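You operate a simulated robot arm through the tools that you are given. There is no shell and no other tool.

You are at the controls of a simulated robot arm. One attempt, no reset.

Task
Strip the small case for repair: power off, green cap off, ribbon plug out, thumb screw loose.
Fine: cap in the tray cell by the flat case; stand the plug on the desk by the flat case's power bar; the module stays in its gap. Set down upright: purple ribbon plug.
Where things are to end (x, y in the base frame): purple ribbon plug within 0.06 m of [0.74, -0.5].

The check looks at the end state, three seconds after you hand in, the way a careful person would. Anything else that was tipped, shoved, dropped, spilled or broken makes it a failure. A push-on lid holds only when it is set on centred and level and pressed home; a screw cap is set on level and turned clockwise until tight.

Robot
A 6-joint arm with a two-finger parallel gripper, fixed in place. Base frame: the origin is on the floor under the middle of its stand, x ahead of it, y to its left, z up. Readings come in m, rad, newtons and seconds.
With the tool pointing down near the work surface it reaches from about 0.48 to 0.76 m from the base axis. Its first joint turns from -2.601 to 2.601 rad. Payload 3.43 kg.
The TCP is the grasp point between the finger pads, 0.034 m short of the fingertips. In the tool frame z runs along the fingers and y along their closing line. The gripper opens to 0.128 m. The fingers are 0.024 m wide and 0.012 m thick; the gripper's body (0.048 by 0.13 m) begins 0.096 m behind the TCP.
Orientation is that of the tool frame in the base frame, as a unit quaternion [w, x, y, z]. With the fingers straight down and closing along the base's y, the tool's x points along the base's -x, its y along +y and its z along -z.

Tools
- The arm moves only by the tool servo_tool. Its argument "commands" is text: rows parted by semicolons, each of 7 numbers parted by spaces: the shift along the tool's x, y, z in m, then the turn, a rotation vector about the tool's x, y, z in rad, then the finger opening in m, from 0 to 0.128. In form: x y z ax ay az hand; .... A call has 1 to 20 rows; each row shifts and turns the commanded pose from where the row before left it, along the tool's axes as they then stand. Rows are played at 5 a second. More than 0.05 m and 0.15 rad between two rows, or a gripper value outside its range, and nothing of the call is played. Where a pose cannot be reached the arm comes as near as it can. A force on the tool above 40 N (or 10 N above the force at the start of the call, whichever is more), or a blocked arm, ends the call early, and 0.2 s more pass. Each finger travels about 0.108 m/s and halts on what it meets, pressing with about 23 N; the grip force reading is that of the motor and also rises with nothing between the fingers. The clock runs only during rows and for 0.2 s after the last one: add rows that do not move to give the fingers time. The reply holds the time, the measured pose of the TCP, the force on the tool along the base axes, the opening and the grip force, in the units named above and with some noise, with the torque about the TCP (base axes, N m) and any sound that the robot's microphone picked up.
- Cameras (640 x 400 px; columns grow to the right, rows downward): "scene" is fixed at [0.3997, -0.6496, 1.5074]; the picture's right is [0.94, -0.33, 0.00], its down [-0.32, -0.91, -0.27] and it looks along [0.09, 0.25, -0.96] (base axes); focal length 325 px, centre (320, 200). "wrist" rides on the gripper at [0.076, -0.011, -0.16] in the tool frame; the picture's right is [0.15, 0.99, 0.00], its down [-0.88, 0.13, -0.46] and it looks along [-0.45, 0.07, 0.89] (tool axes); focal length 234 px, centre (320, 200). There is no depth. A picture from a camera that has moved, and an enlarged one, comes with that camera's place and axes in the base frame and with its lens.
- camera(camera): a new picture of that camera. No time passes.
- lift_body(by): slides the trunk up (or, below 0, down) by that many m; the arm rides with it, the base frame stays. It gives what a move gives, with no picture.
- inspect(camera, box): a new picture of the part [left, top, right, bottom] of that camera's present view, enlarged. No time passes.
- sign_off(): hands the job in; it is judged then, once.

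Nothing tells you positions but the pictures and the camera data. Unless the task says otherwise, let go and move clear before handing in.

The tools are called after "Emit:" by a JSON object that holds its "name" and its "arguments". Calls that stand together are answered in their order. servo_tool: Moves the arm, as the interface text tells. Its arguments: {"type":"object","properties":{"commands":{"type":"string"}},"required":["commands"]} The other tools are called the same way: lift_body (by) moves the trunk up or down; camera (camera) takes a picture; inspect (camera, box) takes an enlarged picture of a part of a camera's view; sign_off () hands the job in.

At the start:

```text
time: 0.0
position: [0.253, -0.5083, 1.1059]
orientation: [0.0, -0.001, 1.0, 0.0]
force: [-0.2, -0.3, -0.1]
moment: [-0.01, -0.01, 0.0]
finger_gap: 0.128
grasp_force: 0.0
trunk travel left (down, up): [-0.625, 0.085]
```

scene: 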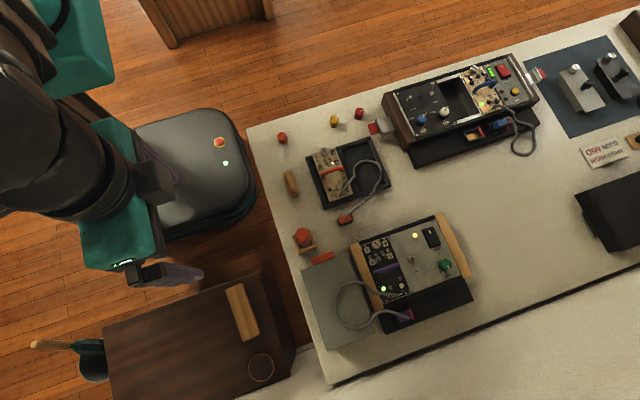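
wrist: 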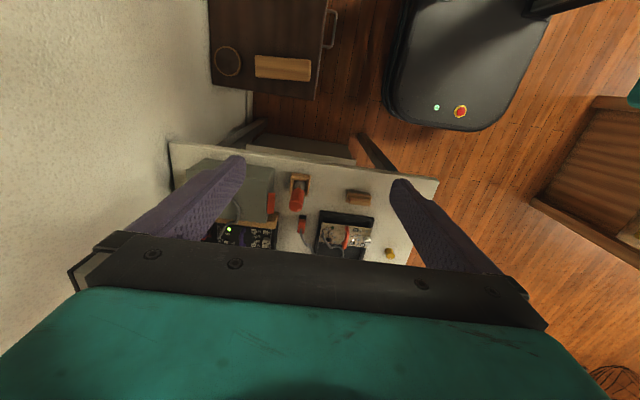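

The desk holds several devices: a small case near the front edge (with wooden side pieces and a green cap), a tray with a module, and a long flat case at the back. I will look at enlarged views before moving.

Emit:
{"name": "inspect", "arguments": {"camera": "scene", "box": [300, 200, 500, 360]}}

Emit:
{"name": "inspect", "arguments": {"camera": "scene", "box": [360, 40, 560, 200]}}

Emit:
{"name": "inspect", "arguments": {"camera": "scene", "box": [250, 90, 410, 270]}}

Emit:
{"name": "inspect", "arguments": {"camera": "scene", "box": [500, 0, 640, 260]}}

```text
2.50 times, centred on (400, 280) of scene
camera zoom: at [0.3997, -0.6496, 1.5074], right [0.94, -0.33, 0.0], down [-0.32, -0.91, -0.27], along [0.09, 0.25, -0.96], focal length 813 px, centre (120, 0)
```

zoom: 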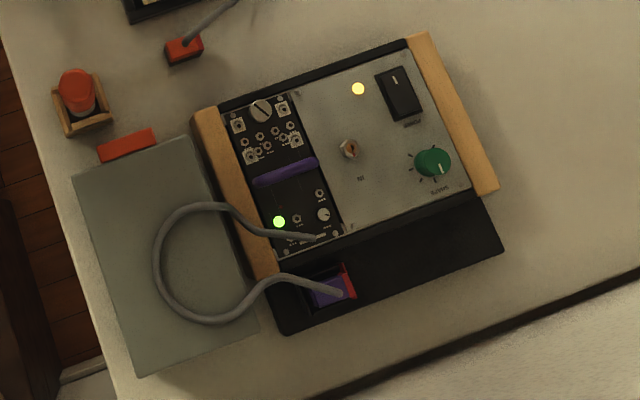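

```text
2.50 times, centred on (460, 120) of scene
camera zoom: at [0.3997, -0.6496, 1.5074], right [0.94, -0.33, 0.0], down [-0.32, -0.91, -0.27], along [0.09, 0.25, -0.96], focal length 813 px, centre (-30, 400)
```

zoom: 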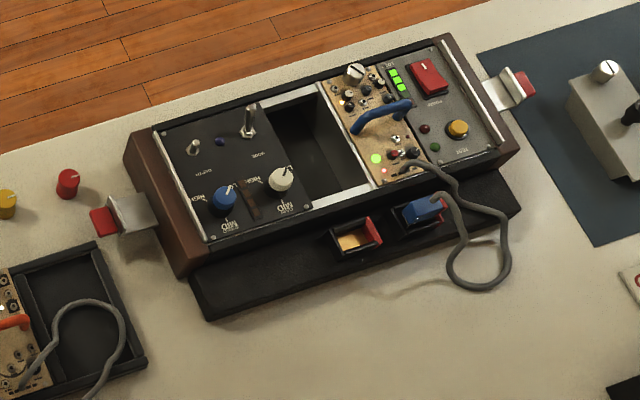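

```text
2.22 times, centred on (330, 180) of scene
camera zoom: at [0.3997, -0.6496, 1.5074], right [0.94, -0.33, 0.0], down [-0.32, -0.91, -0.27], along [0.09, 0.25, -0.96], focal length 723 px, centre (298, 244)
```

zoom: 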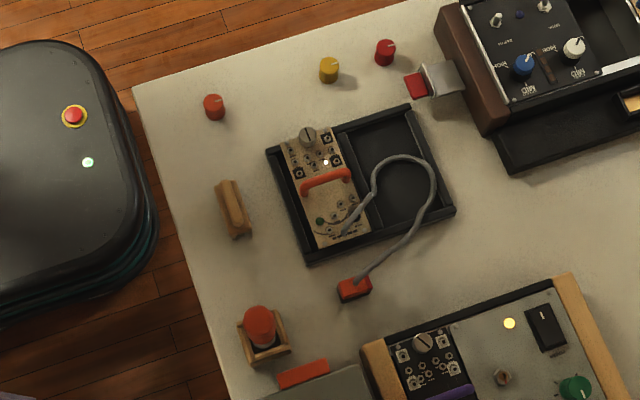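

```text
1.54 times, centred on (570, 130) of scene
camera zoom: at [0.3997, -0.6496, 1.5074], right [0.94, -0.33, 0.0], down [-0.32, -0.91, -0.27], along [0.09, 0.25, -0.96], focal length 500 px, centre (-65, 308)
```

zoom: 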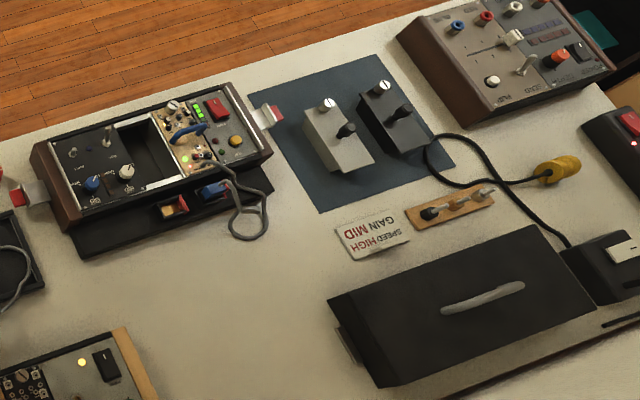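

The small case is the wood-sided one in front, at roughly x 0.6, y -0.67. It has a black rocker switch, a green cap, a thumb screw and a purple plug in its black ledge. The long case at the back, whose power bar faces the target, looks like the flat case, with the tray to its left. I'll move above the small case first to see how far the arm reaches.

Emit:
{"name": "servo_tool", "arguments": {"commands": "-0.04 -0.02 0 0 0 0 0.128; -0.04 -0.02 0 0 0 0 0.128; -0.04 -0.02 0 0 0 0 0.128; -0.04 -0.02 0 0 0 0 0.128; -0.04 -0.02 0 0 0 0 0.128; -0.04 -0.02 0 0 0 0 0.128"}}

Emit:
{"name": "camera", "arguments": {"camera": "wrist"}}

Emit:
{"name": "camera", "arguments": {"camera": "scene"}}

```text
time: 1.4
position: [0.4935, -0.6306, 1.1053]
orientation: [0.001, -0.001, 1.0, 0.001]
force: [-1.4, 0.4, 0.9]
moment: [0.02, -0.01, -0.02]
finger_gap: 0.128
grasp_force: 0.2
trunk travel left (down, up): [-0.625, 0.085]
```

```text
taken
camera wrist: at [0.4189, -0.6415, 1.266], right [-0.15, 0.99, 0.0], down [0.88, 0.13, 0.46], along [0.45, 0.07, -0.89], focal length 234 px, centre (320, 200)
```

wrist: 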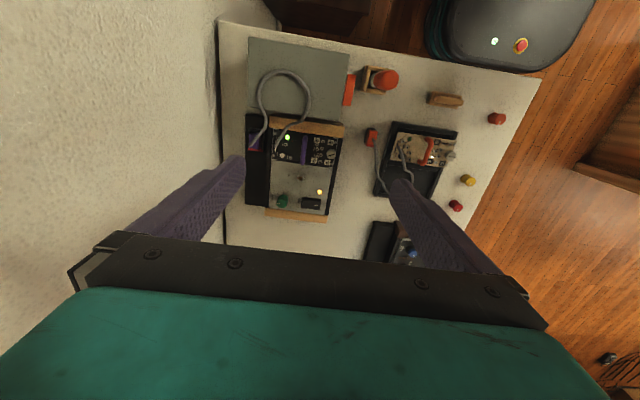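

```text
taken
```

scene: 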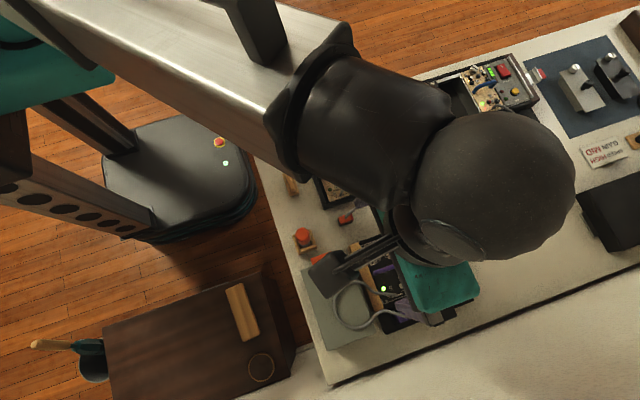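

The arm reaches over the desk easily here, and the two views put the desk top at about z 0.735. I'll lower the trunk a bit for a closer look at the small case.

Emit:
{"name": "lift_body", "arguments": {"by": -0.17}}

Emit:
{"name": "camera", "arguments": {"camera": "wrist"}}

Emit:
{"name": "inspect", "arguments": {"camera": "wrist", "box": [200, 40, 400, 240]}}

```text
time: 3.3
position: [0.4941, -0.6295, 0.9364]
orientation: [0.0, -0.001, 1.0, 0.001]
force: [1.2, 0.2, -0.2]
moment: [0.0, -0.03, 0.0]
finger_gap: 0.1279
grasp_force: 0.1
trunk travel left (down, up): [-0.455, 0.255]
```

```text
taken
camera wrist: at [0.4178, -0.6408, 1.0962], right [-0.15, 0.99, 0.0], down [0.88, 0.13, 0.46], along [0.45, 0.07, -0.89], focal length 234 px, centre (320, 200)
```

wrist: 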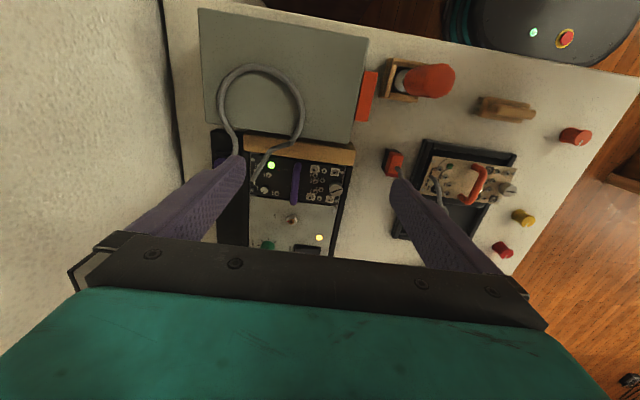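

```text
2.00 times, centred on (300, 140) of wrist
camera zoom: at [0.4178, -0.6408, 1.0962], right [-0.15, 0.99, 0.0], down [0.88, 0.13, 0.46], along [0.45, 0.07, -0.89], focal length 468 px, centre (360, 320)
```

zoom: 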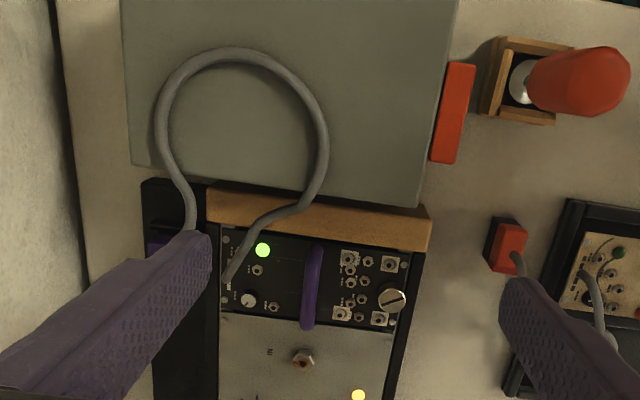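

The small case's module and panel are visible, but the rocker and green cap are hidden under the gripper. I'll shift forward in +x to see them, which also tests the reach.

Emit:
{"name": "servo_tool", "arguments": {"commands": "-0.03 -0.01 0 0 0 0 0.128; -0.03 -0.01 0 0 0 0 0.128; -0.03 -0.01 0 0 0 0 0.128; -0.03 -0.01 0 0 0 0 0.128; 0 0 0 0 0 0 0.128"}}

Emit:
{"name": "camera", "arguments": {"camera": "wrist"}}

Emit:
{"name": "inspect", "arguments": {"camera": "wrist", "box": [220, 40, 420, 240]}}

```text
time: 4.5
position: [0.6126, -0.6681, 0.9354]
orientation: [0.0, -0.001, 1.0, -0.001]
force: [0.1, 0.1, 0.2]
moment: [0.03, 0.01, -0.01]
finger_gap: 0.1282
grasp_force: 0.1
trunk travel left (down, up): [-0.455, 0.255]
```

```text
taken
camera wrist: at [0.5363, -0.6796, 1.0967], right [-0.15, 0.99, 0.0], down [0.88, 0.13, 0.46], along [0.45, 0.07, -0.89], focal length 234 px, centre (320, 200)
```

wrist: 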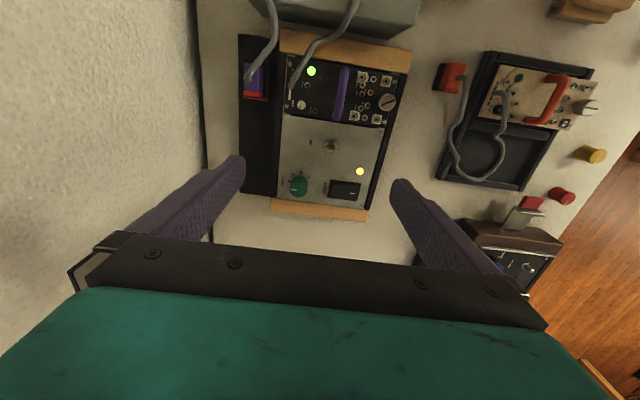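

```text
2.00 times, centred on (320, 140) of wrist
camera zoom: at [0.5363, -0.6796, 1.0967], right [-0.15, 0.99, 0.0], down [0.88, 0.13, 0.46], along [0.45, 0.07, -0.89], focal length 468 px, centre (320, 320)
```

zoom: 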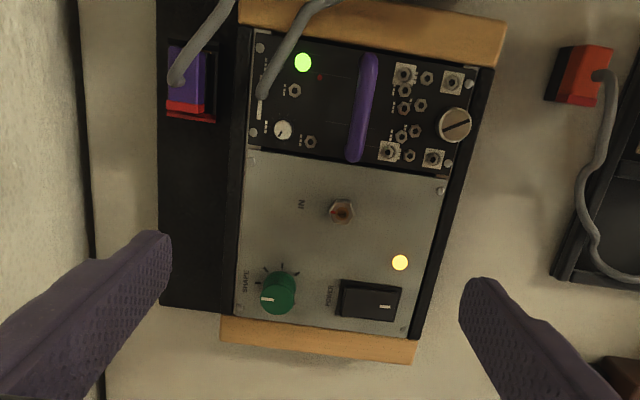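

The arm reaches here fine. I put the thumb screw near (0.547, -0.598, 0.80), the cap near (0.67, -0.691), the rocker near (0.67, -0.621) and the purple plug near (0.55, -0.757). I'll zoom in on the rocker, cap and plug.

Emit:
{"name": "inspect", "arguments": {"camera": "wrist", "box": [315, 160, 375, 215]}}

Emit:
{"name": "inspect", "arguments": {"camera": "wrist", "box": [235, 40, 315, 110]}}

Emit:
{"name": "inspect", "arguments": {"camera": "wrist", "box": [420, 40, 620, 220]}}

Emit:
{"name": "inspect", "arguments": {"camera": "wrist", "box": [270, 150, 330, 220]}}

```text
7.27 times, centred on (345, 188) of wrist
camera zoom: at [0.5363, -0.6796, 1.0967], right [-0.15, 0.99, 0.0], down [0.88, 0.13, 0.46], along [0.45, 0.07, -0.89], focal length 1703 px, centre (138, 291)
```

zoom: 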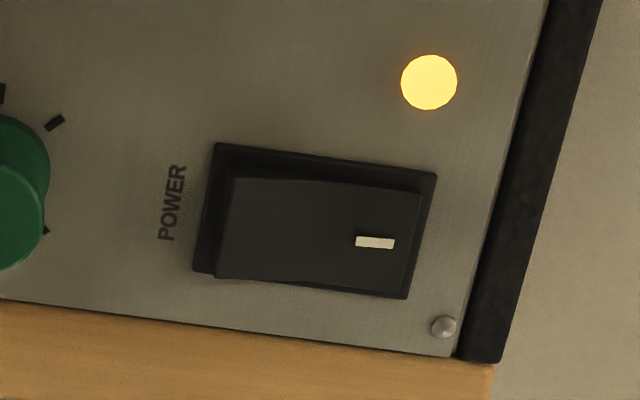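

```text
5.71 times, centred on (275, 75) of wrist
camera zoom: at [0.5363, -0.6796, 1.0967], right [-0.15, 0.99, 0.0], down [0.88, 0.13, 0.46], along [0.45, 0.07, -0.89], focal length 1338 px, centre (577, 914)
```

zoom: 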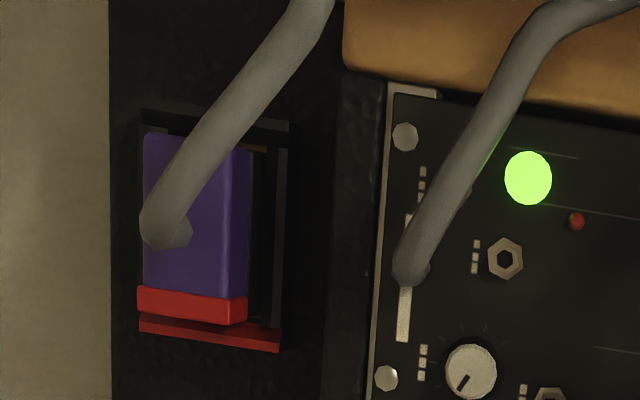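

```text
2.22 times, centred on (520, 130) of wrist
camera zoom: at [0.5363, -0.6796, 1.0967], right [-0.15, 0.99, 0.0], down [0.88, 0.13, 0.46], along [0.45, 0.07, -0.89], focal length 520 px, centre (-124, 356)
```

zoom: 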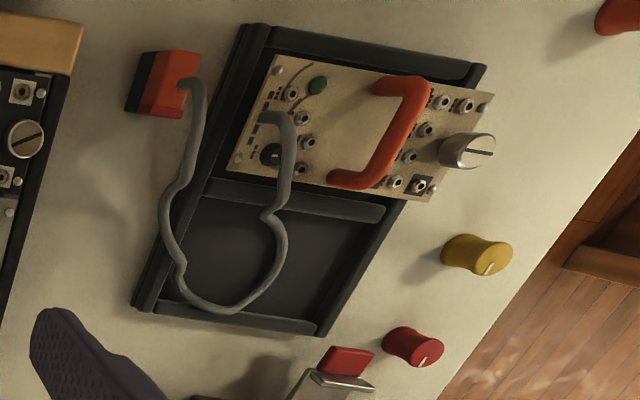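

```text
5.71 times, centred on (300, 185) of wrist
camera zoom: at [0.5363, -0.6796, 1.0967], right [-0.15, 0.99, 0.0], down [0.88, 0.13, 0.46], along [0.45, 0.07, -0.89], focal length 1338 px, centre (434, 286)
```

zoom: 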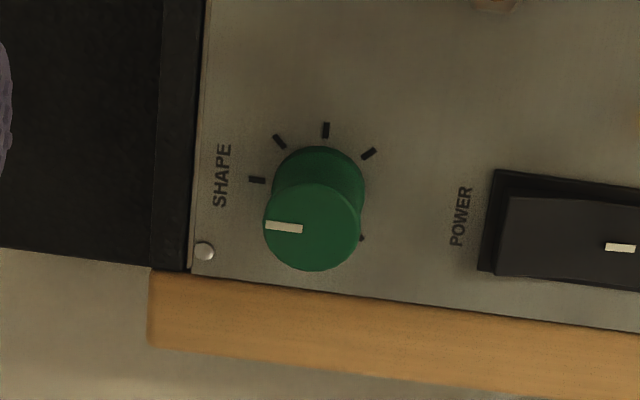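

The LED is lit and the rocker's "I" end (+y) is down, so pressing the raised -y end should turn the power off. The panel is at about z 0.79. I'll close the fingers and hover over the rocker's -y end.

Emit:
{"name": "servo_tool", "arguments": {"commands": "-0.0282 0.0165 0 0 0 0 0; -0.0282 0.0165 0 0 0 0 0; 0 0 0.03 0 0 0 0; 0 0 0.03 0 0 0 0; 0 0 0 0 0 0 0; 0 0 0 0 0 0 0"}}

Emit:
{"name": "camera", "arguments": {"camera": "wrist"}}

Emit:
{"name": "inspect", "arguments": {"camera": "wrist", "box": [220, 80, 420, 220]}}

```text
time: 5.9
position: [0.6604, -0.6265, 0.8734]
orientation: [0.0, -0.001, 1.0, -0.001]
force: [0.7, -0.5, -0.1]
moment: [0.0, 0.01, -0.03]
finger_gap: 0.0
grasp_force: 23.1
out of reach, approached as far as the arm can: row 1, 2
trunk travel left (down, up): [-0.455, 0.255]
```

```text
taken
camera wrist: at [0.5851, -0.6365, 1.0336], right [-0.15, 0.99, 0.0], down [0.88, 0.13, 0.46], along [0.45, 0.07, -0.89], focal length 234 px, centre (320, 200)
```

wrist: 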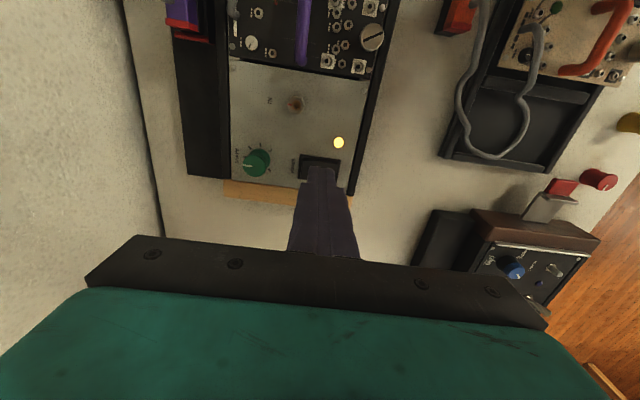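

```text
2.86 times, centred on (320, 150) of wrist
camera zoom: at [0.5851, -0.6365, 1.0336], right [-0.15, 0.99, 0.0], down [0.88, 0.13, 0.46], along [0.45, 0.07, -0.89], focal length 669 px, centre (320, 343)
```

zoom: 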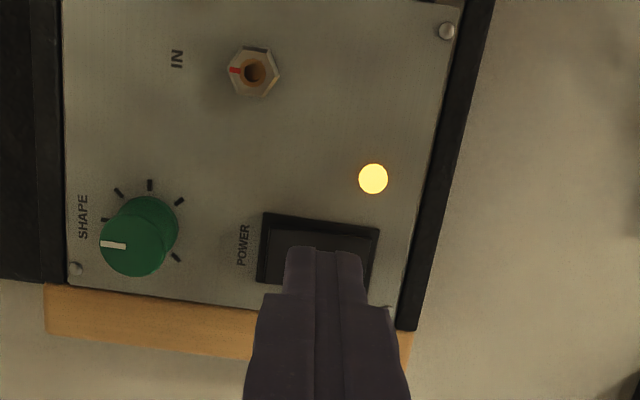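

The arm clipped about 12 mm short of the rocker, at its radial limit of about 0.91 m. I'll raise the arm and lower the trunk by the same amount to see whether that extends the reach.

Emit:
{"name": "servo_tool", "arguments": {"commands": "0 0 -0.04 0 0 0 0; 0 0 -0.04 0 0 0 0; 0 0 -0.04 0 0 0 0; 0 0 0 0 0 0 0"}}

Emit:
{"name": "lift_body", "arguments": {"by": -0.1}}

Emit:
{"name": "servo_tool", "arguments": {"commands": "-0.01 -0.01 0 0 0 0 0; 0 0 0 0 0 0 0"}}

```text
time: 6.9
position: [0.6517, -0.6143, 0.9892]
orientation: [0.001, -0.001, 1.0, -0.001]
force: [0.2, -0.2, -0.3]
moment: [-0.03, 0.0, -0.02]
finger_gap: 0.0
grasp_force: 22.7
out of reach, approached as far as the arm can: row 3
trunk travel left (down, up): [-0.455, 0.255]
```

```text
time: 8.2
position: [0.6507, -0.6143, 0.8895]
orientation: [0.0, -0.001, 1.0, -0.002]
force: [-0.5, -0.6, -0.1]
moment: [0.01, -0.01, 0.0]
finger_gap: 0.0001
grasp_force: 23.0
trunk travel left (down, up): [-0.355, 0.355]
```

```text
time: 8.8
position: [0.6517, -0.6144, 0.8903]
orientation: [0.0, -0.001, 1.0, -0.001]
force: [0.2, 0.4, 0.5]
moment: [-0.01, 0.01, 0.0]
finger_gap: 0.0
grasp_force: 23.0
out of reach, approached as far as the arm can: row 1
trunk travel left (down, up): [-0.355, 0.355]
```

Raising the wrist relative to the trunk shortens the reach, so the best working point has the trunk higher and the arm lower. I'll raise the trunk by 0.16 m, lower the arm and extend again.

Emit:
{"name": "lift_body", "arguments": {"by": 0.16}}

Emit:
{"name": "servo_tool", "arguments": {"commands": "0 0 0.05 0 0 0 0; 0 0 0.05 0 0 0 0; 0 0 0.05 0 0 0 0; 0 0 0.02 0 0 0 0; -0.0175 -0.0205 0 0 0 0 0; 0 0 0 0 0 0 0"}}

Emit:
{"name": "inspect", "arguments": {"camera": "wrist", "box": [220, 80, 420, 220]}}

```text
time: 10.7
position: [0.6505, -0.6144, 1.0503]
orientation: [0.001, 0.0, 1.0, -0.002]
force: [0.7, -0.2, -0.8]
moment: [0.01, 0.0, 0.01]
finger_gap: 0.0
grasp_force: 22.8
trunk travel left (down, up): [-0.515, 0.195]
```

```text
time: 12.1
position: [0.6669, -0.6355, 0.8795]
orientation: [0.0, -0.001, 1.0, -0.001]
force: [-0.3, -0.4, 0.1]
moment: [0.01, 0.02, 0.0]
finger_gap: 0.0
grasp_force: 23.2
trunk travel left (down, up): [-0.515, 0.195]
```

```text
2.86 times, centred on (320, 150) of wrist
camera zoom: at [0.591, -0.6463, 1.0398], right [-0.15, 0.99, 0.0], down [0.88, 0.13, 0.46], along [0.45, 0.06, -0.89], focal length 669 px, centre (320, 343)
```

zoom: 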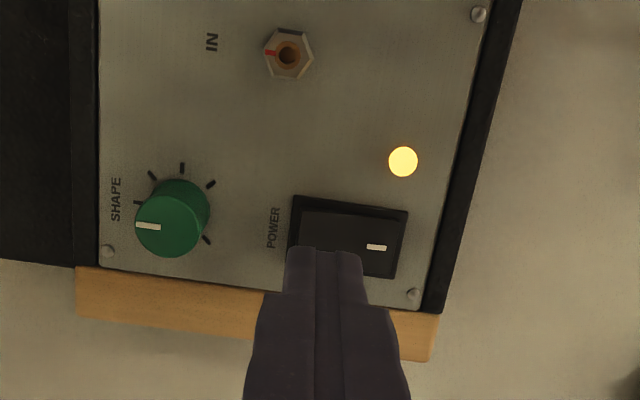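

Now at (0.667, -0.6355), directly above the raised end of the rocker. I'll descend in small steps and stop on force.

Emit:
{"name": "servo_tool", "arguments": {"commands": "0 0 0.02 0 0 0 0; 0 0 0.01 0 0 0 0; 0 0 0.005 0 0 0 0; 0 0 0.004 0 0 0 0; 0 0 0.003 0 0 0 0; 0 0 0.003 0 0 0 0; 0 0 0.002 0 0 0 0"}}

Emit:
{"name": "inspect", "arguments": {"camera": "wrist", "box": [220, 80, 420, 220]}}

```text
time: 13.7
position: [0.6682, -0.6358, 0.8327]
orientation: [0.001, -0.001, 1.0, -0.001]
force: [-1.2, 0.3, 1.3]
moment: [0.0, 0.04, 0.0]
finger_gap: 0.0
grasp_force: 22.8
trunk travel left (down, up): [-0.515, 0.195]
```

```text
2.86 times, centred on (320, 150) of wrist
camera zoom: at [0.5923, -0.647, 0.9928], right [-0.15, 0.99, 0.0], down [0.88, 0.13, 0.46], along [0.45, 0.06, -0.89], focal length 669 px, centre (320, 343)
```

zoom: 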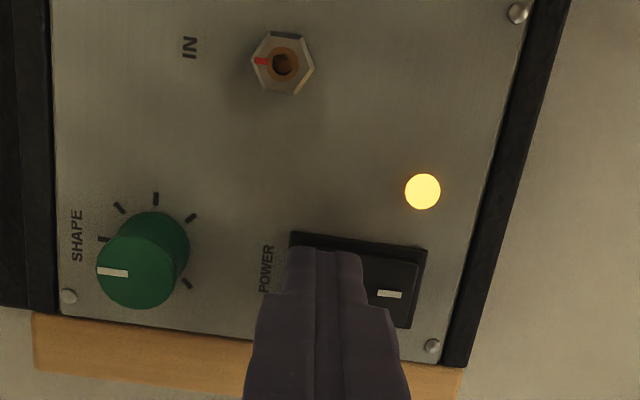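

No contact yet, with the fingertips at about z 0.799. I'll continue down in 1.5–2 mm steps.

Emit:
{"name": "servo_tool", "arguments": {"commands": "0 0 0.002 0 0 0 0; 0 0 0.002 0 0 0 0; 0 0 0.0015 0 0 0 0; 0 0 0.0015 0 0 0 0; 0 0 0 0 0 0 0"}}

Emit:
{"name": "inspect", "arguments": {"camera": "wrist", "box": [220, 80, 420, 220]}}

```text
time: 14.9
position: [0.6686, -0.6366, 0.8297]
orientation: [0.003, -0.001, 1.0, -0.004]
force: [6.7, -10.9, 39.1]
moment: [0.04, -0.14, -0.06]
finger_gap: 0.0001
grasp_force: 22.8
trunk travel left (down, up): [-0.515, 0.195]
heard: click
```

```text
2.86 times, centred on (320, 150) of wrist
camera zoom: at [0.5911, -0.6463, 0.991], right [-0.15, 0.99, -0.01], down [0.88, 0.14, 0.46], along [0.46, 0.06, -0.89], focal length 669 px, centre (320, 343)
```

zoom: 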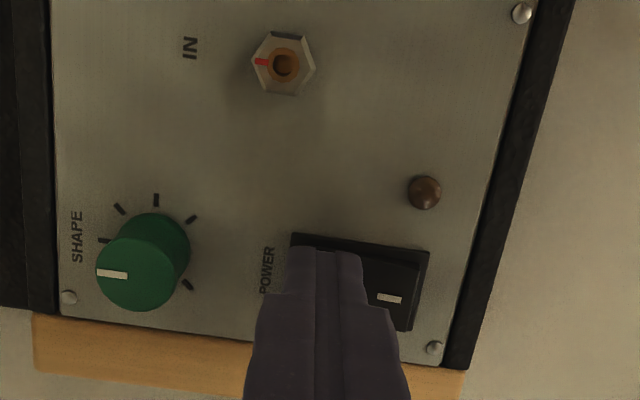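

There was a click and the panel LED went out, so the power is off. Next is the green cap at about (0.6675, -0.688), top at about 0.813. It sits beyond straight-down reach, so I'll back off, turn the gripper radially and tilt it outward.

Emit:
{"name": "servo_tool", "arguments": {"commands": "0 0 -0.005 0 0 0 0; 0 0 -0.04 0 0 0 0; 0.036 0.0345 -0.02 0 0 0 0.05; 0 0 0 0 0 0.133 0.05; 0 0 0 0 0 0.133 0.05; 0 0 0 0 0 0.133 0.05; 0 0 0 0 0 0.133 0.05; 0 0 0 0 0 0.133 0.05; 0 0 0 0 0 0.135 0.05; 0 0 0 0 -0.15 0 0.05; 0 0 0 0 -0.15 0 0.05; 0 0 0 0 0 0 0.05"}}

Emit:
{"name": "camera", "arguments": {"camera": "wrist"}}

Emit:
{"name": "camera", "arguments": {"camera": "scene"}}

```text
refused: row 3 steps farther than a row can; nothing moved
```

```text
taken
camera wrist: at [0.5911, -0.6463, 0.991], right [-0.15, 0.99, -0.01], down [0.88, 0.14, 0.46], along [0.46, 0.06, -0.89], focal length 234 px, centre (320, 200)
```

wrist: 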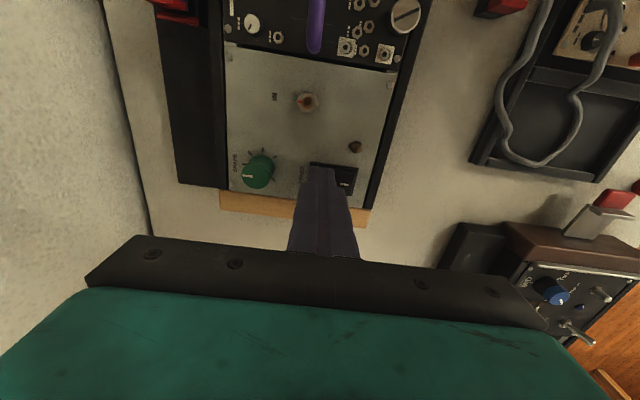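

```text
taken
```

scene: 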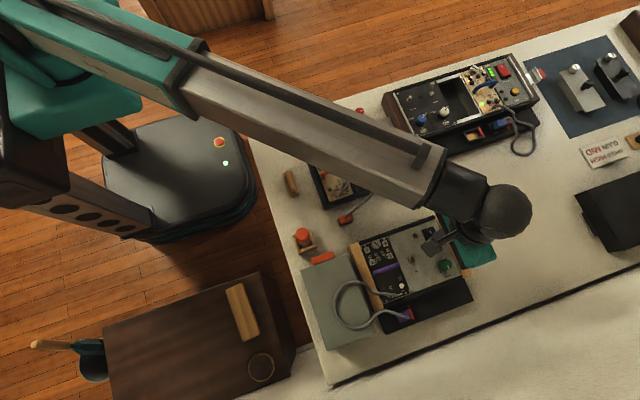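

Row 3 was just over the step limit, so nothing moved. I'll send the same path with that row split in two.

Emit:
{"name": "servo_tool", "arguments": {"commands": "0 0 -0.005 0 0 0 0; 0 0 -0.04 0 0 0 0; 0.018 0.017 -0.01 0 0 0 0; 0.018 0.017 -0.01 0 0 0 0.05; 0 0 0 0 0 0.133 0.05; 0 0 0 0 0 0.133 0.05; 0 0 0 0 0 0.133 0.05; 0 0 0 0 0 0.133 0.05; 0 0 0 0 0 0.133 0.05; 0 0 0 0 0 0.135 0.05; 0 0 0 0 -0.15 0 0.05; 0 0 0 0 -0.15 0 0.05; 0 0 0 0 0 0 0.05"}}

Emit:
{"name": "camera", "arguments": {"camera": "wrist"}}

Emit:
{"name": "camera", "arguments": {"camera": "scene"}}

```text
time: 17.7
position: [0.6334, -0.6021, 0.8897]
orientation: [0.14, 0.384, 0.911, -0.059]
force: [-0.4, -0.2, -0.1]
moment: [-0.03, 0.01, -0.01]
finger_gap: 0.0499
grasp_force: 0.0
trunk travel left (down, up): [-0.515, 0.195]
```

```text
taken
camera wrist: at [0.5407, -0.5246, 1.0204], right [0.61, 0.79, -0.04], down [0.58, -0.41, 0.7], along [0.53, -0.45, -0.71], focal length 234 px, centre (320, 200)
```

wrist: 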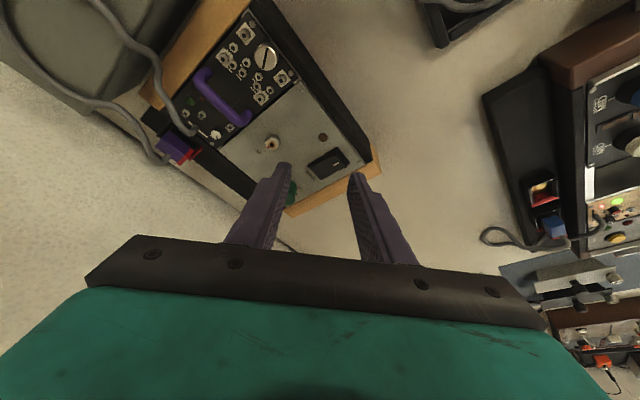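

```text
taken
```

scene: 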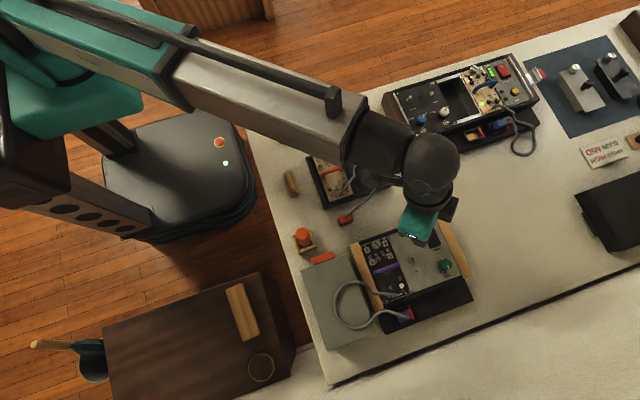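

The gripper is turned radially and tilted about 0.3 rad outward. I'll hover it above the cap and check the alignment.

Emit:
{"name": "servo_tool", "arguments": {"commands": "-0.0341 -0.0178 0.01845 0 0 0 0.05; -0.0341 -0.0178 0.01845 0 0 0 0.05; 0 0 0 0 0 0 0.05"}}

Emit:
{"name": "camera", "arguments": {"camera": "wrist"}}

Emit:
{"name": "inspect", "arguments": {"camera": "wrist", "box": [250, 100, 390, 220]}}

Emit:
{"name": "inspect", "arguments": {"camera": "scene", "box": [380, 200, 500, 320]}}

```text
time: 18.5
position: [0.661, -0.6831, 0.874]
orientation: [0.139, 0.384, 0.911, -0.059]
force: [0.6, 0.4, 0.2]
moment: [0.03, 0.0, 0.0]
finger_gap: 0.05
grasp_force: 0.1
trunk travel left (down, up): [-0.515, 0.195]
```

```text
taken
camera wrist: at [0.5698, -0.6035, 1.0053], right [0.61, 0.79, -0.04], down [0.59, -0.41, 0.7], along [0.53, -0.45, -0.71], focal length 234 px, centre (320, 200)
```

wrist: 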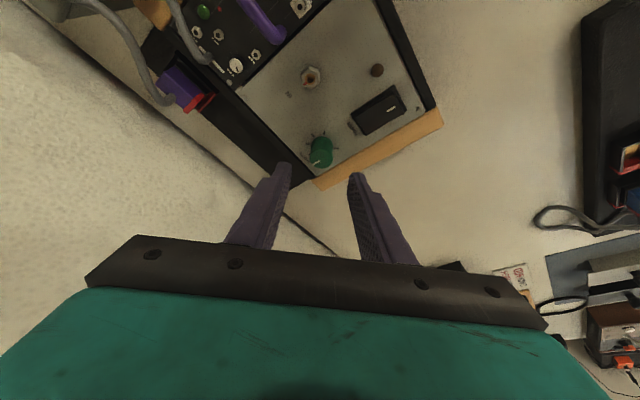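

```text
3.33 times, centred on (320, 160) of wrist
camera zoom: at [0.5698, -0.6035, 1.0053], right [0.61, 0.79, -0.04], down [0.59, -0.41, 0.7], along [0.53, -0.45, -0.71], focal length 781 px, centre (320, 333)
```

zoom: 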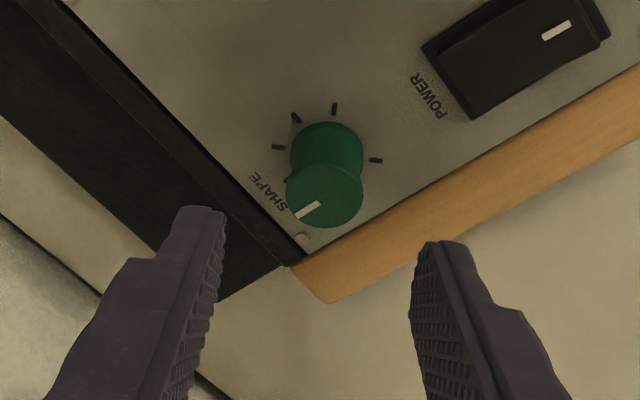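

```text
3.33 times, centred on (440, 260) of scene
camera zoom: at [0.3997, -0.6496, 1.5074], right [0.94, -0.33, 0.0], down [-0.32, -0.91, -0.27], along [0.09, 0.25, -0.96], focal length 1084 px, centre (-80, 0)
```

zoom: 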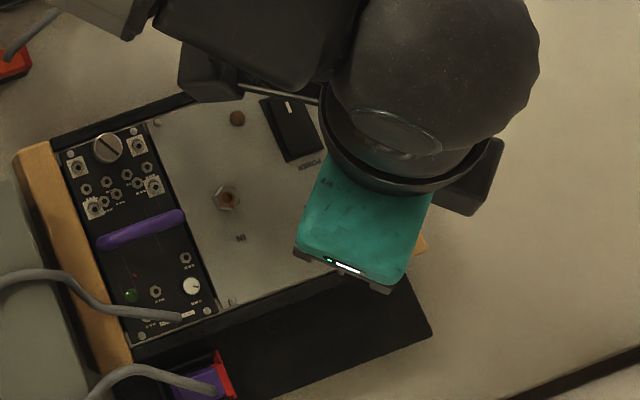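

The cap sits midway between the fingers, at about (0.6685, -0.689), and the module's LED is off too. I'll narrow the opening to 38 mm and descend vertically in tool coordinates.

Emit:
{"name": "servo_tool", "arguments": {"commands": "-0.0003 0.001 0 0 0 0 0.038; 0.003 0 0.0096 0 0 0 0.038; 0.003 0 0.0096 0 0 0 0.038; 0.003 0 0.0096 0 0 0 0.038; 0.0015 0 0.0048 0 0 0 0.038; 0 0 0 0 0 0 0.038"}}

Emit:
{"name": "inspect", "arguments": {"camera": "wrist", "box": [250, 100, 390, 220]}}

```text
time: 19.9
position: [0.6617, -0.6805, 0.8405]
orientation: [0.14, 0.384, 0.911, -0.059]
force: [-0.4, -0.1, -0.4]
moment: [-0.02, -0.01, -0.01]
finger_gap: 0.038
grasp_force: 0.1
trunk travel left (down, up): [-0.515, 0.195]
```

```text
3.33 times, centred on (320, 160) of wrist
camera zoom: at [0.5706, -0.603, 0.9712], right [0.61, 0.79, -0.04], down [0.59, -0.41, 0.7], along [0.53, -0.45, -0.71], focal length 781 px, centre (320, 333)
```

zoom: 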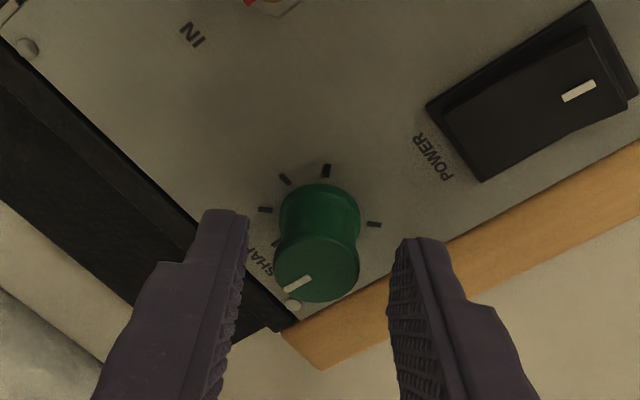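

The fingers straddle the cap evenly. I'll go 7 mm lower and close on it.

Emit:
{"name": "servo_tool", "arguments": {"commands": "0.001 0 0.0033 0 0 0 0.038; 0.001 0 0.0033 0 0 0 0.038; 0 0 0 0 0 0 0.038; 0 0 0 0 0 0 0.02; 0 0 0 0 0 0 0.015; 0 0 0 0 0 0 0.015"}}

Emit:
{"name": "inspect", "arguments": {"camera": "wrist", "box": [250, 100, 390, 220]}}

```text
time: 21.3
position: [0.6612, -0.6797, 0.8334]
orientation: [0.139, 0.384, 0.911, -0.059]
force: [-0.6, 0.3, 0.5]
moment: [-0.03, 0.02, 0.0]
finger_gap: 0.0214
grasp_force: 23.0
trunk travel left (down, up): [-0.515, 0.195]
```

```text
3.33 times, centred on (320, 160) of wrist
camera zoom: at [0.5697, -0.6025, 0.9641], right [0.61, 0.79, -0.04], down [0.59, -0.41, 0.7], along [0.53, -0.45, -0.71], focal length 781 px, centre (320, 333)
```

zoom: 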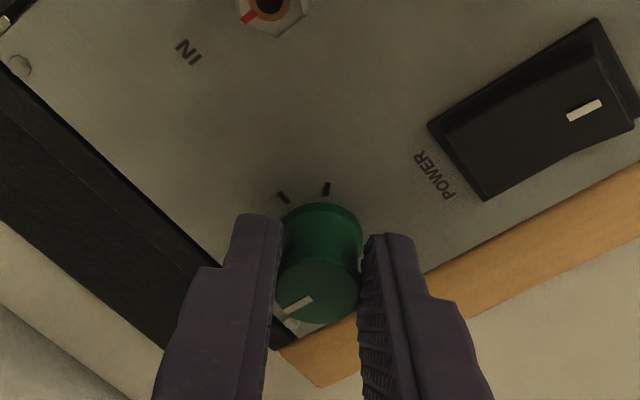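

The cap is gripped at a 21 mm gap with the motor pressing. I'll pull straight up in small steps.

Emit:
{"name": "servo_tool", "arguments": {"commands": "-0.0009 0 -0.0029 0 0 0 0.01; -0.0009 0 -0.0029 0 0 0 0.01; -0.0009 0 -0.0029 0 0 0 0.01; -0.0015 0 -0.0048 0 0 0 0.01; -0.003 0 -0.0096 0 0 0 0.01; -0.003 0 -0.0096 0 0 0 0.01; 0 0 0 0 0 0 0.01"}}

Emit:
{"name": "inspect", "arguments": {"camera": "wrist", "box": [250, 100, 390, 220]}}

```text
time: 22.9
position: [0.6604, -0.6814, 0.8675]
orientation: [0.14, 0.384, 0.911, -0.059]
force: [0.6, 0.2, 0.4]
moment: [-0.04, 0.0, -0.01]
finger_gap: 0.0214
grasp_force: 22.9
trunk travel left (down, up): [-0.515, 0.195]
```

```text
3.33 times, centred on (320, 160) of wrist
camera zoom: at [0.5693, -0.6032, 0.9982], right [0.61, 0.79, -0.04], down [0.59, -0.41, 0.7], along [0.53, -0.45, -0.71], focal length 781 px, centre (320, 333)
```

zoom: 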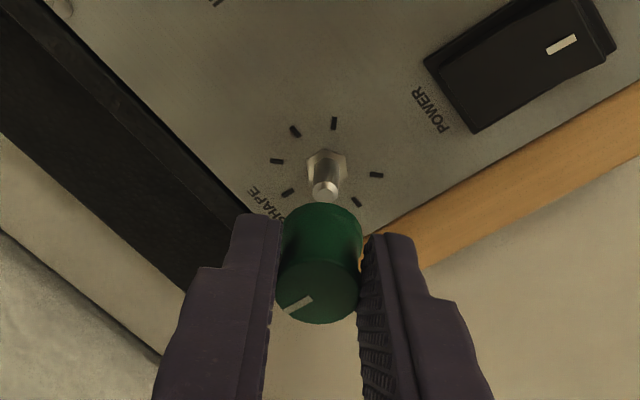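

The cap came off cleanly and the bare shaft is visible. I'll lift it and carry it toward the tray at about (0.60, -0.35), keeping this tilt so the cap stays upright.

Emit:
{"name": "servo_tool", "arguments": {"commands": "-0.012 0 -0.0382 0 0 0 0.01; -0.012 0 -0.0382 0 0 0 0.01; 0.0332 0.0234 -0.01044 0 0 0 0.01; 0.0332 0.0234 -0.01044 0 0 0 0.01; 0.0332 0.0234 -0.01044 0 0 0 0.01; 0.0332 0.0234 -0.01044 0 0 0 0.01; 0.0332 0.0234 -0.01044 0 0 0 0.01; 0.0332 0.0234 -0.01044 0 0 0 0.01; 0 0 0 0 0 0 0.01"}}

Emit:
{"name": "camera", "arguments": {"camera": "wrist"}}

Emit:
{"name": "camera", "arguments": {"camera": "scene"}}

```text
time: 24.9
position: [0.6179, -0.4331, 0.9485]
orientation: [0.14, 0.384, 0.911, -0.059]
force: [0.5, -0.5, -0.2]
moment: [0.0, 0.0, 0.0]
finger_gap: 0.0214
grasp_force: 23.0
trunk travel left (down, up): [-0.515, 0.195]
```

```text
taken
camera wrist: at [0.5264, -0.355, 1.0787], right [0.61, 0.79, -0.04], down [0.58, -0.41, 0.7], along [0.53, -0.45, -0.71], focal length 234 px, centre (320, 200)
```

wrist: 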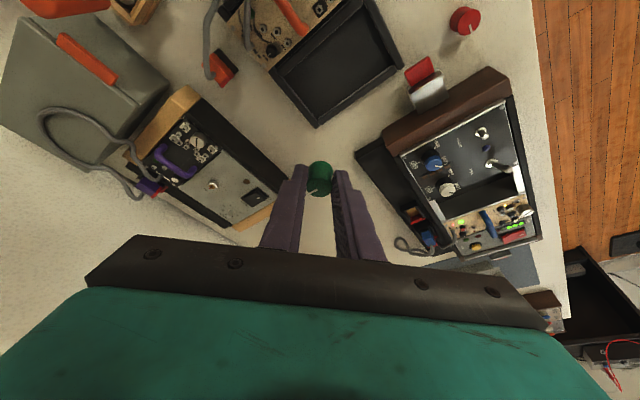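

```text
taken
```

scene: 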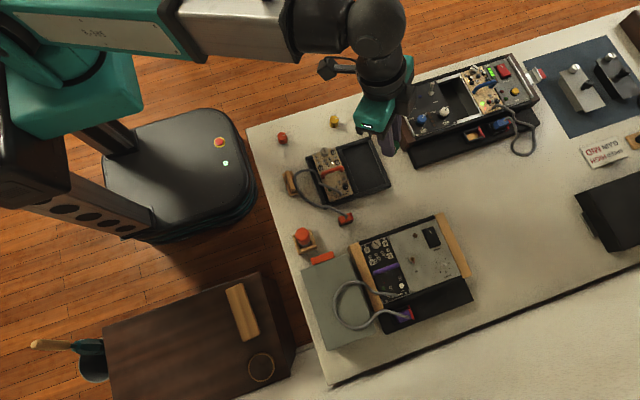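

The cable of the tray's orange module seems to lie differently now. I'll look at the tray closely before going on.

Emit:
{"name": "inspect", "arguments": {"camera": "scene", "box": [270, 100, 430, 240]}}

Emit:
{"name": "inspect", "arguments": {"camera": "wrist", "box": [180, 0, 420, 150]}}

```text
2.86 times, centred on (350, 170) of scene
camera zoom: at [0.3997, -0.6496, 1.5074], right [0.94, -0.33, 0.0], down [-0.32, -0.91, -0.27], along [0.09, 0.25, -0.96], focal length 929 px, centre (234, 286)
```

zoom: 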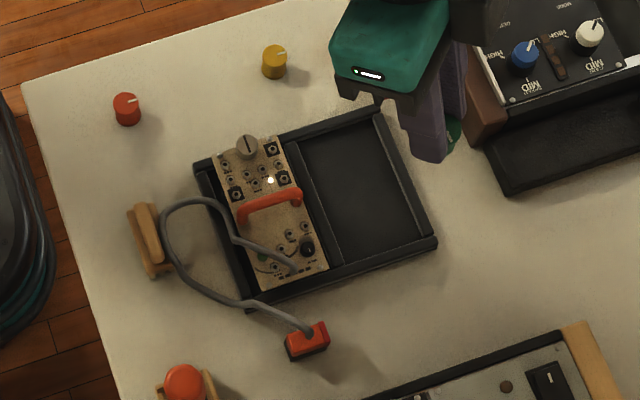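

```text
2.67 times, centred on (300, 75) of wrist
camera zoom: at [0.5264, -0.355, 1.0787], right [0.61, 0.79, -0.04], down [0.58, -0.41, 0.7], along [0.53, -0.45, -0.71], focal length 624 px, centre (373, 533)
```

zoom: 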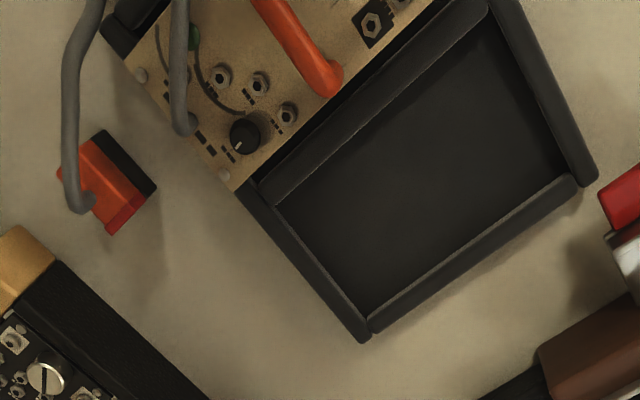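

The tray module and its plug have not moved; only the loose cable swung to the other side, and the empty cell is now clear. The cell centre is about (0.604, -0.406), so I'll move over it and come down part way.

Emit:
{"name": "servo_tool", "arguments": {"commands": "0.0359 0.0089 -0.0113 0 0 0 0.01; 0.01 0 0.0318 0 0 0 0.01; 0.01 0 0.0318 0 0 0 0.01; 0.01 0 0.0318 0 0 0 0.01; 0.003 0 0.00955 0 0 0 0.01; 0 0 0 0 0 0 0.01"}}

Emit:
{"name": "camera", "arguments": {"camera": "wrist"}}

Emit:
{"name": "inspect", "arguments": {"camera": "wrist", "box": [220, 60, 420, 220]}}

Emit:
{"name": "inspect", "arguments": {"camera": "scene", "box": [270, 100, 430, 240]}}

```text
time: 26.3
position: [0.5965, -0.401, 0.8379]
orientation: [0.138, 0.384, 0.911, -0.058]
force: [0.1, 0.1, 0.6]
moment: [0.03, -0.01, -0.02]
finger_gap: 0.0215
grasp_force: 22.9
trunk travel left (down, up): [-0.515, 0.195]
```

```text
taken
camera wrist: at [0.5046, -0.3219, 0.9674], right [0.61, 0.79, -0.04], down [0.59, -0.41, 0.7], along [0.53, -0.45, -0.71], focal length 234 px, centre (320, 200)
```

wrist: 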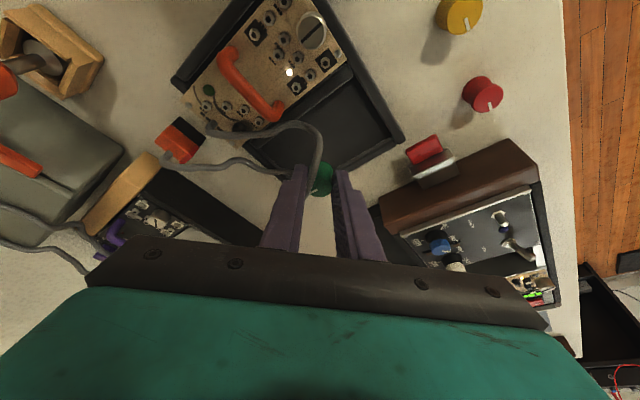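

```text
2.50 times, centred on (320, 140) of wrist
camera zoom: at [0.5046, -0.3219, 0.9674], right [0.61, 0.79, -0.04], down [0.59, -0.41, 0.7], along [0.53, -0.45, -0.71], focal length 585 px, centre (320, 350)
```

zoom: 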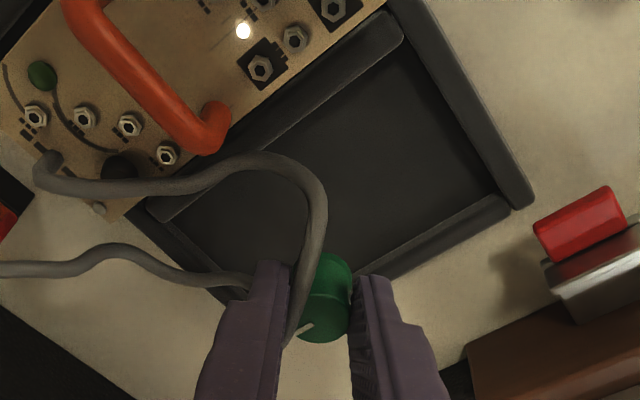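

```text
2.86 times, centred on (350, 170) of scene
camera zoom: at [0.3997, -0.6496, 1.5074], right [0.94, -0.33, 0.0], down [-0.32, -0.91, -0.27], along [0.09, 0.25, -0.96], focal length 929 px, centre (234, 286)
```

zoom: 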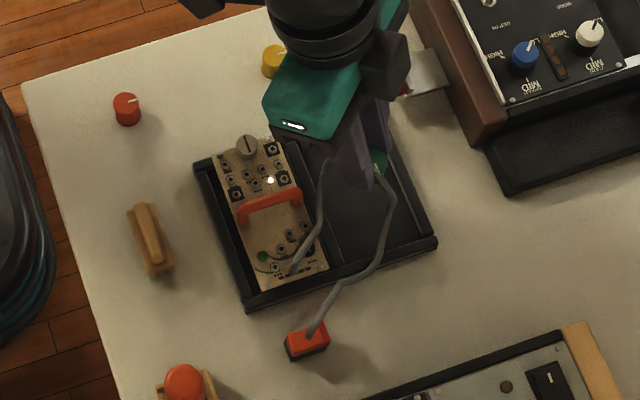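

The loose grey cable of the tray module now passes beside my left finger. Before lowering any further I'll hold still for a moment to see whether it is moving or caught.

Emit:
{"name": "servo_tool", "arguments": {"commands": "0 0 0 0 0 0 0.01; 0 0 0 0 0 0 0.01; 0 0 0 0 0 0 0.01"}}

Emit:
{"name": "inspect", "arguments": {"camera": "wrist", "box": [220, 100, 400, 260]}}

Emit:
{"name": "inspect", "arguments": {"camera": "scene", "box": [300, 120, 420, 240]}}

```text
time: 27.1
position: [0.5961, -0.3992, 0.8374]
orientation: [0.139, 0.384, 0.911, -0.058]
force: [-0.7, 0.9, 0.2]
moment: [-0.03, 0.02, -0.02]
finger_gap: 0.0211
grasp_force: 23.3
trunk travel left (down, up): [-0.515, 0.195]
```

```text
2.50 times, centred on (310, 180) of wrist
camera zoom: at [0.5047, -0.3219, 0.9677], right [0.61, 0.79, -0.04], down [0.59, -0.41, 0.7], along [0.53, -0.45, -0.71], focal length 585 px, centre (345, 250)
```

zoom: 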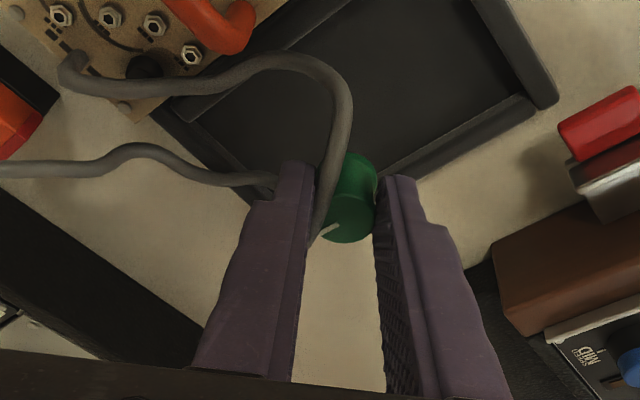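

```text
3.33 times, centred on (360, 180) of scene
camera zoom: at [0.3997, -0.6496, 1.5074], right [0.94, -0.33, 0.0], down [-0.32, -0.91, -0.27], along [0.09, 0.25, -0.96], focal length 1084 px, centre (187, 267)
```

zoom: 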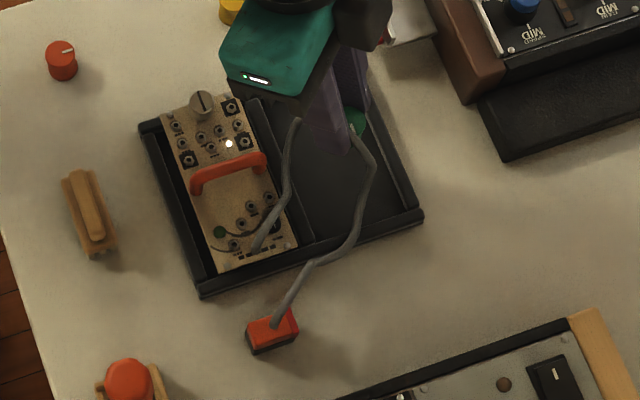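

The cable has settled and loops around the inside of my left finger, above the cap. The safest fix is to set the cap down here, open, and rise so the finger slips out of the loop. I'll lower toward the cell floor.

Emit:
{"name": "servo_tool", "arguments": {"commands": "0.006 0 0.0191 0 0 0 0.01; 0.0045 0 0.0143 0 0 0 0.01; 0.0015 0 0.0048 0 0 0 0.01; 0.0015 0 0.0048 0 0 0 0.01; 0 0 0 0 0 0 0.01"}}

Emit:
{"name": "inspect", "arguments": {"camera": "wrist", "box": [220, 80, 420, 240]}}

Emit:
{"name": "inspect", "arguments": {"camera": "scene", "box": [300, 120, 420, 240]}}

```text
time: 28.3
position: [0.5961, -0.3999, 0.7925]
orientation: [0.139, 0.383, 0.911, -0.059]
force: [0.7, -0.1, -0.4]
moment: [0.0, 0.01, 0.0]
finger_gap: 0.0214
grasp_force: 23.0
trunk travel left (down, up): [-0.515, 0.195]
```

```text
2.50 times, centred on (320, 160) of wrist
camera zoom: at [0.5042, -0.3213, 0.9236], right [0.61, 0.79, -0.04], down [0.59, -0.41, 0.7], along [0.53, -0.45, -0.71], focal length 585 px, centre (320, 300)
```

zoom: 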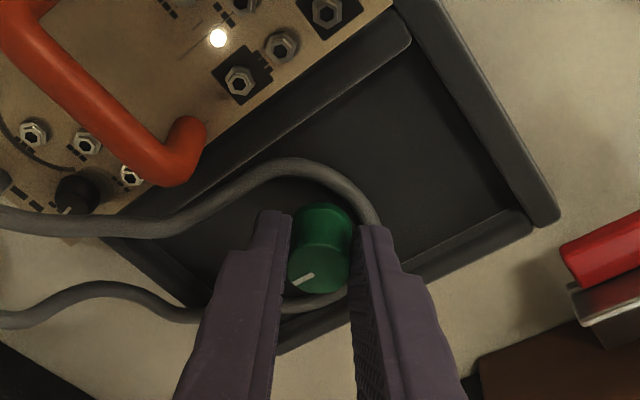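

```text
3.33 times, centred on (360, 180) of scene
camera zoom: at [0.3997, -0.6496, 1.5074], right [0.94, -0.33, 0.0], down [-0.32, -0.91, -0.27], along [0.09, 0.25, -0.96], focal length 1084 px, centre (187, 267)
```

zoom: 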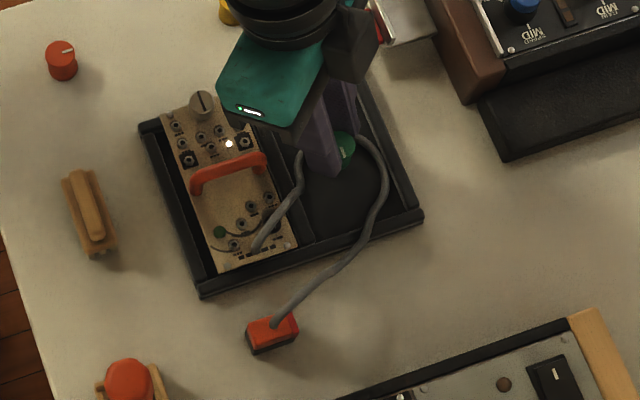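

The loop now lies around the cap and left finger and nothing is pinched, since the gap is unchanged. I'll lower the last few millimetres until the cap touches the floor.

Emit:
{"name": "servo_tool", "arguments": {"commands": "0.0006 0 0.0019 0 0 0 0.01; 0.0006 0 0.0019 0 0 0 0.01; 0.0006 0 0.0019 0 0 0 0.01; 0 0 0 0 0 0 0.01"}}

```text
time: 29.3
position: [0.5969, -0.4004, 0.7883]
orientation: [0.139, 0.384, 0.911, -0.06]
force: [-1.9, -1.5, 7.8]
moment: [-0.09, 0.0, -0.05]
finger_gap: 0.0213
grasp_force: 22.6
trunk travel left (down, up): [-0.515, 0.195]
```

There is contact at 7.8 N, so the cap is on the cell floor. I'll open the fingers gently to 45 mm.

Emit:
{"name": "servo_tool", "arguments": {"commands": "0 0 0 0 0 0 0.026; 0 0 0 0 0 0 0.034; 0 0 0 0 0 0 0.042; 0 0 0 0 0 0 0.042"}}

Emit:
{"name": "inspect", "arguments": {"camera": "wrist", "box": [220, 80, 420, 240]}}

```text
time: 30.3
position: [0.5957, -0.4003, 0.787]
orientation: [0.14, 0.384, 0.911, -0.058]
force: [0.2, -0.3, -0.1]
moment: [-0.01, 0.0, 0.04]
finger_gap: 0.0421
grasp_force: 0.0
trunk travel left (down, up): [-0.515, 0.195]
```

```text
2.50 times, centred on (320, 160) of wrist
camera zoom: at [0.5046, -0.3216, 0.9176], right [0.61, 0.79, -0.04], down [0.59, -0.41, 0.7], along [0.53, -0.45, -0.71], focal length 585 px, centre (320, 300)
```

zoom: 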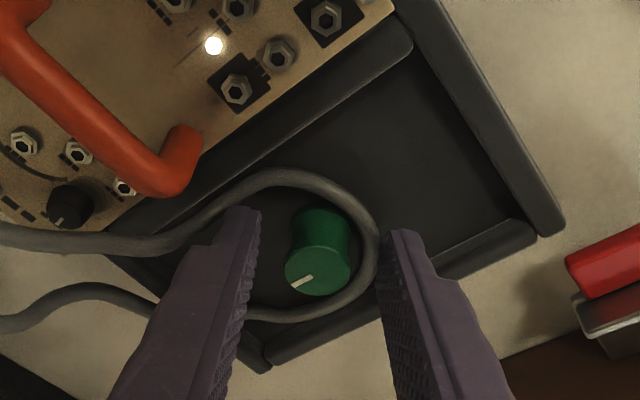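

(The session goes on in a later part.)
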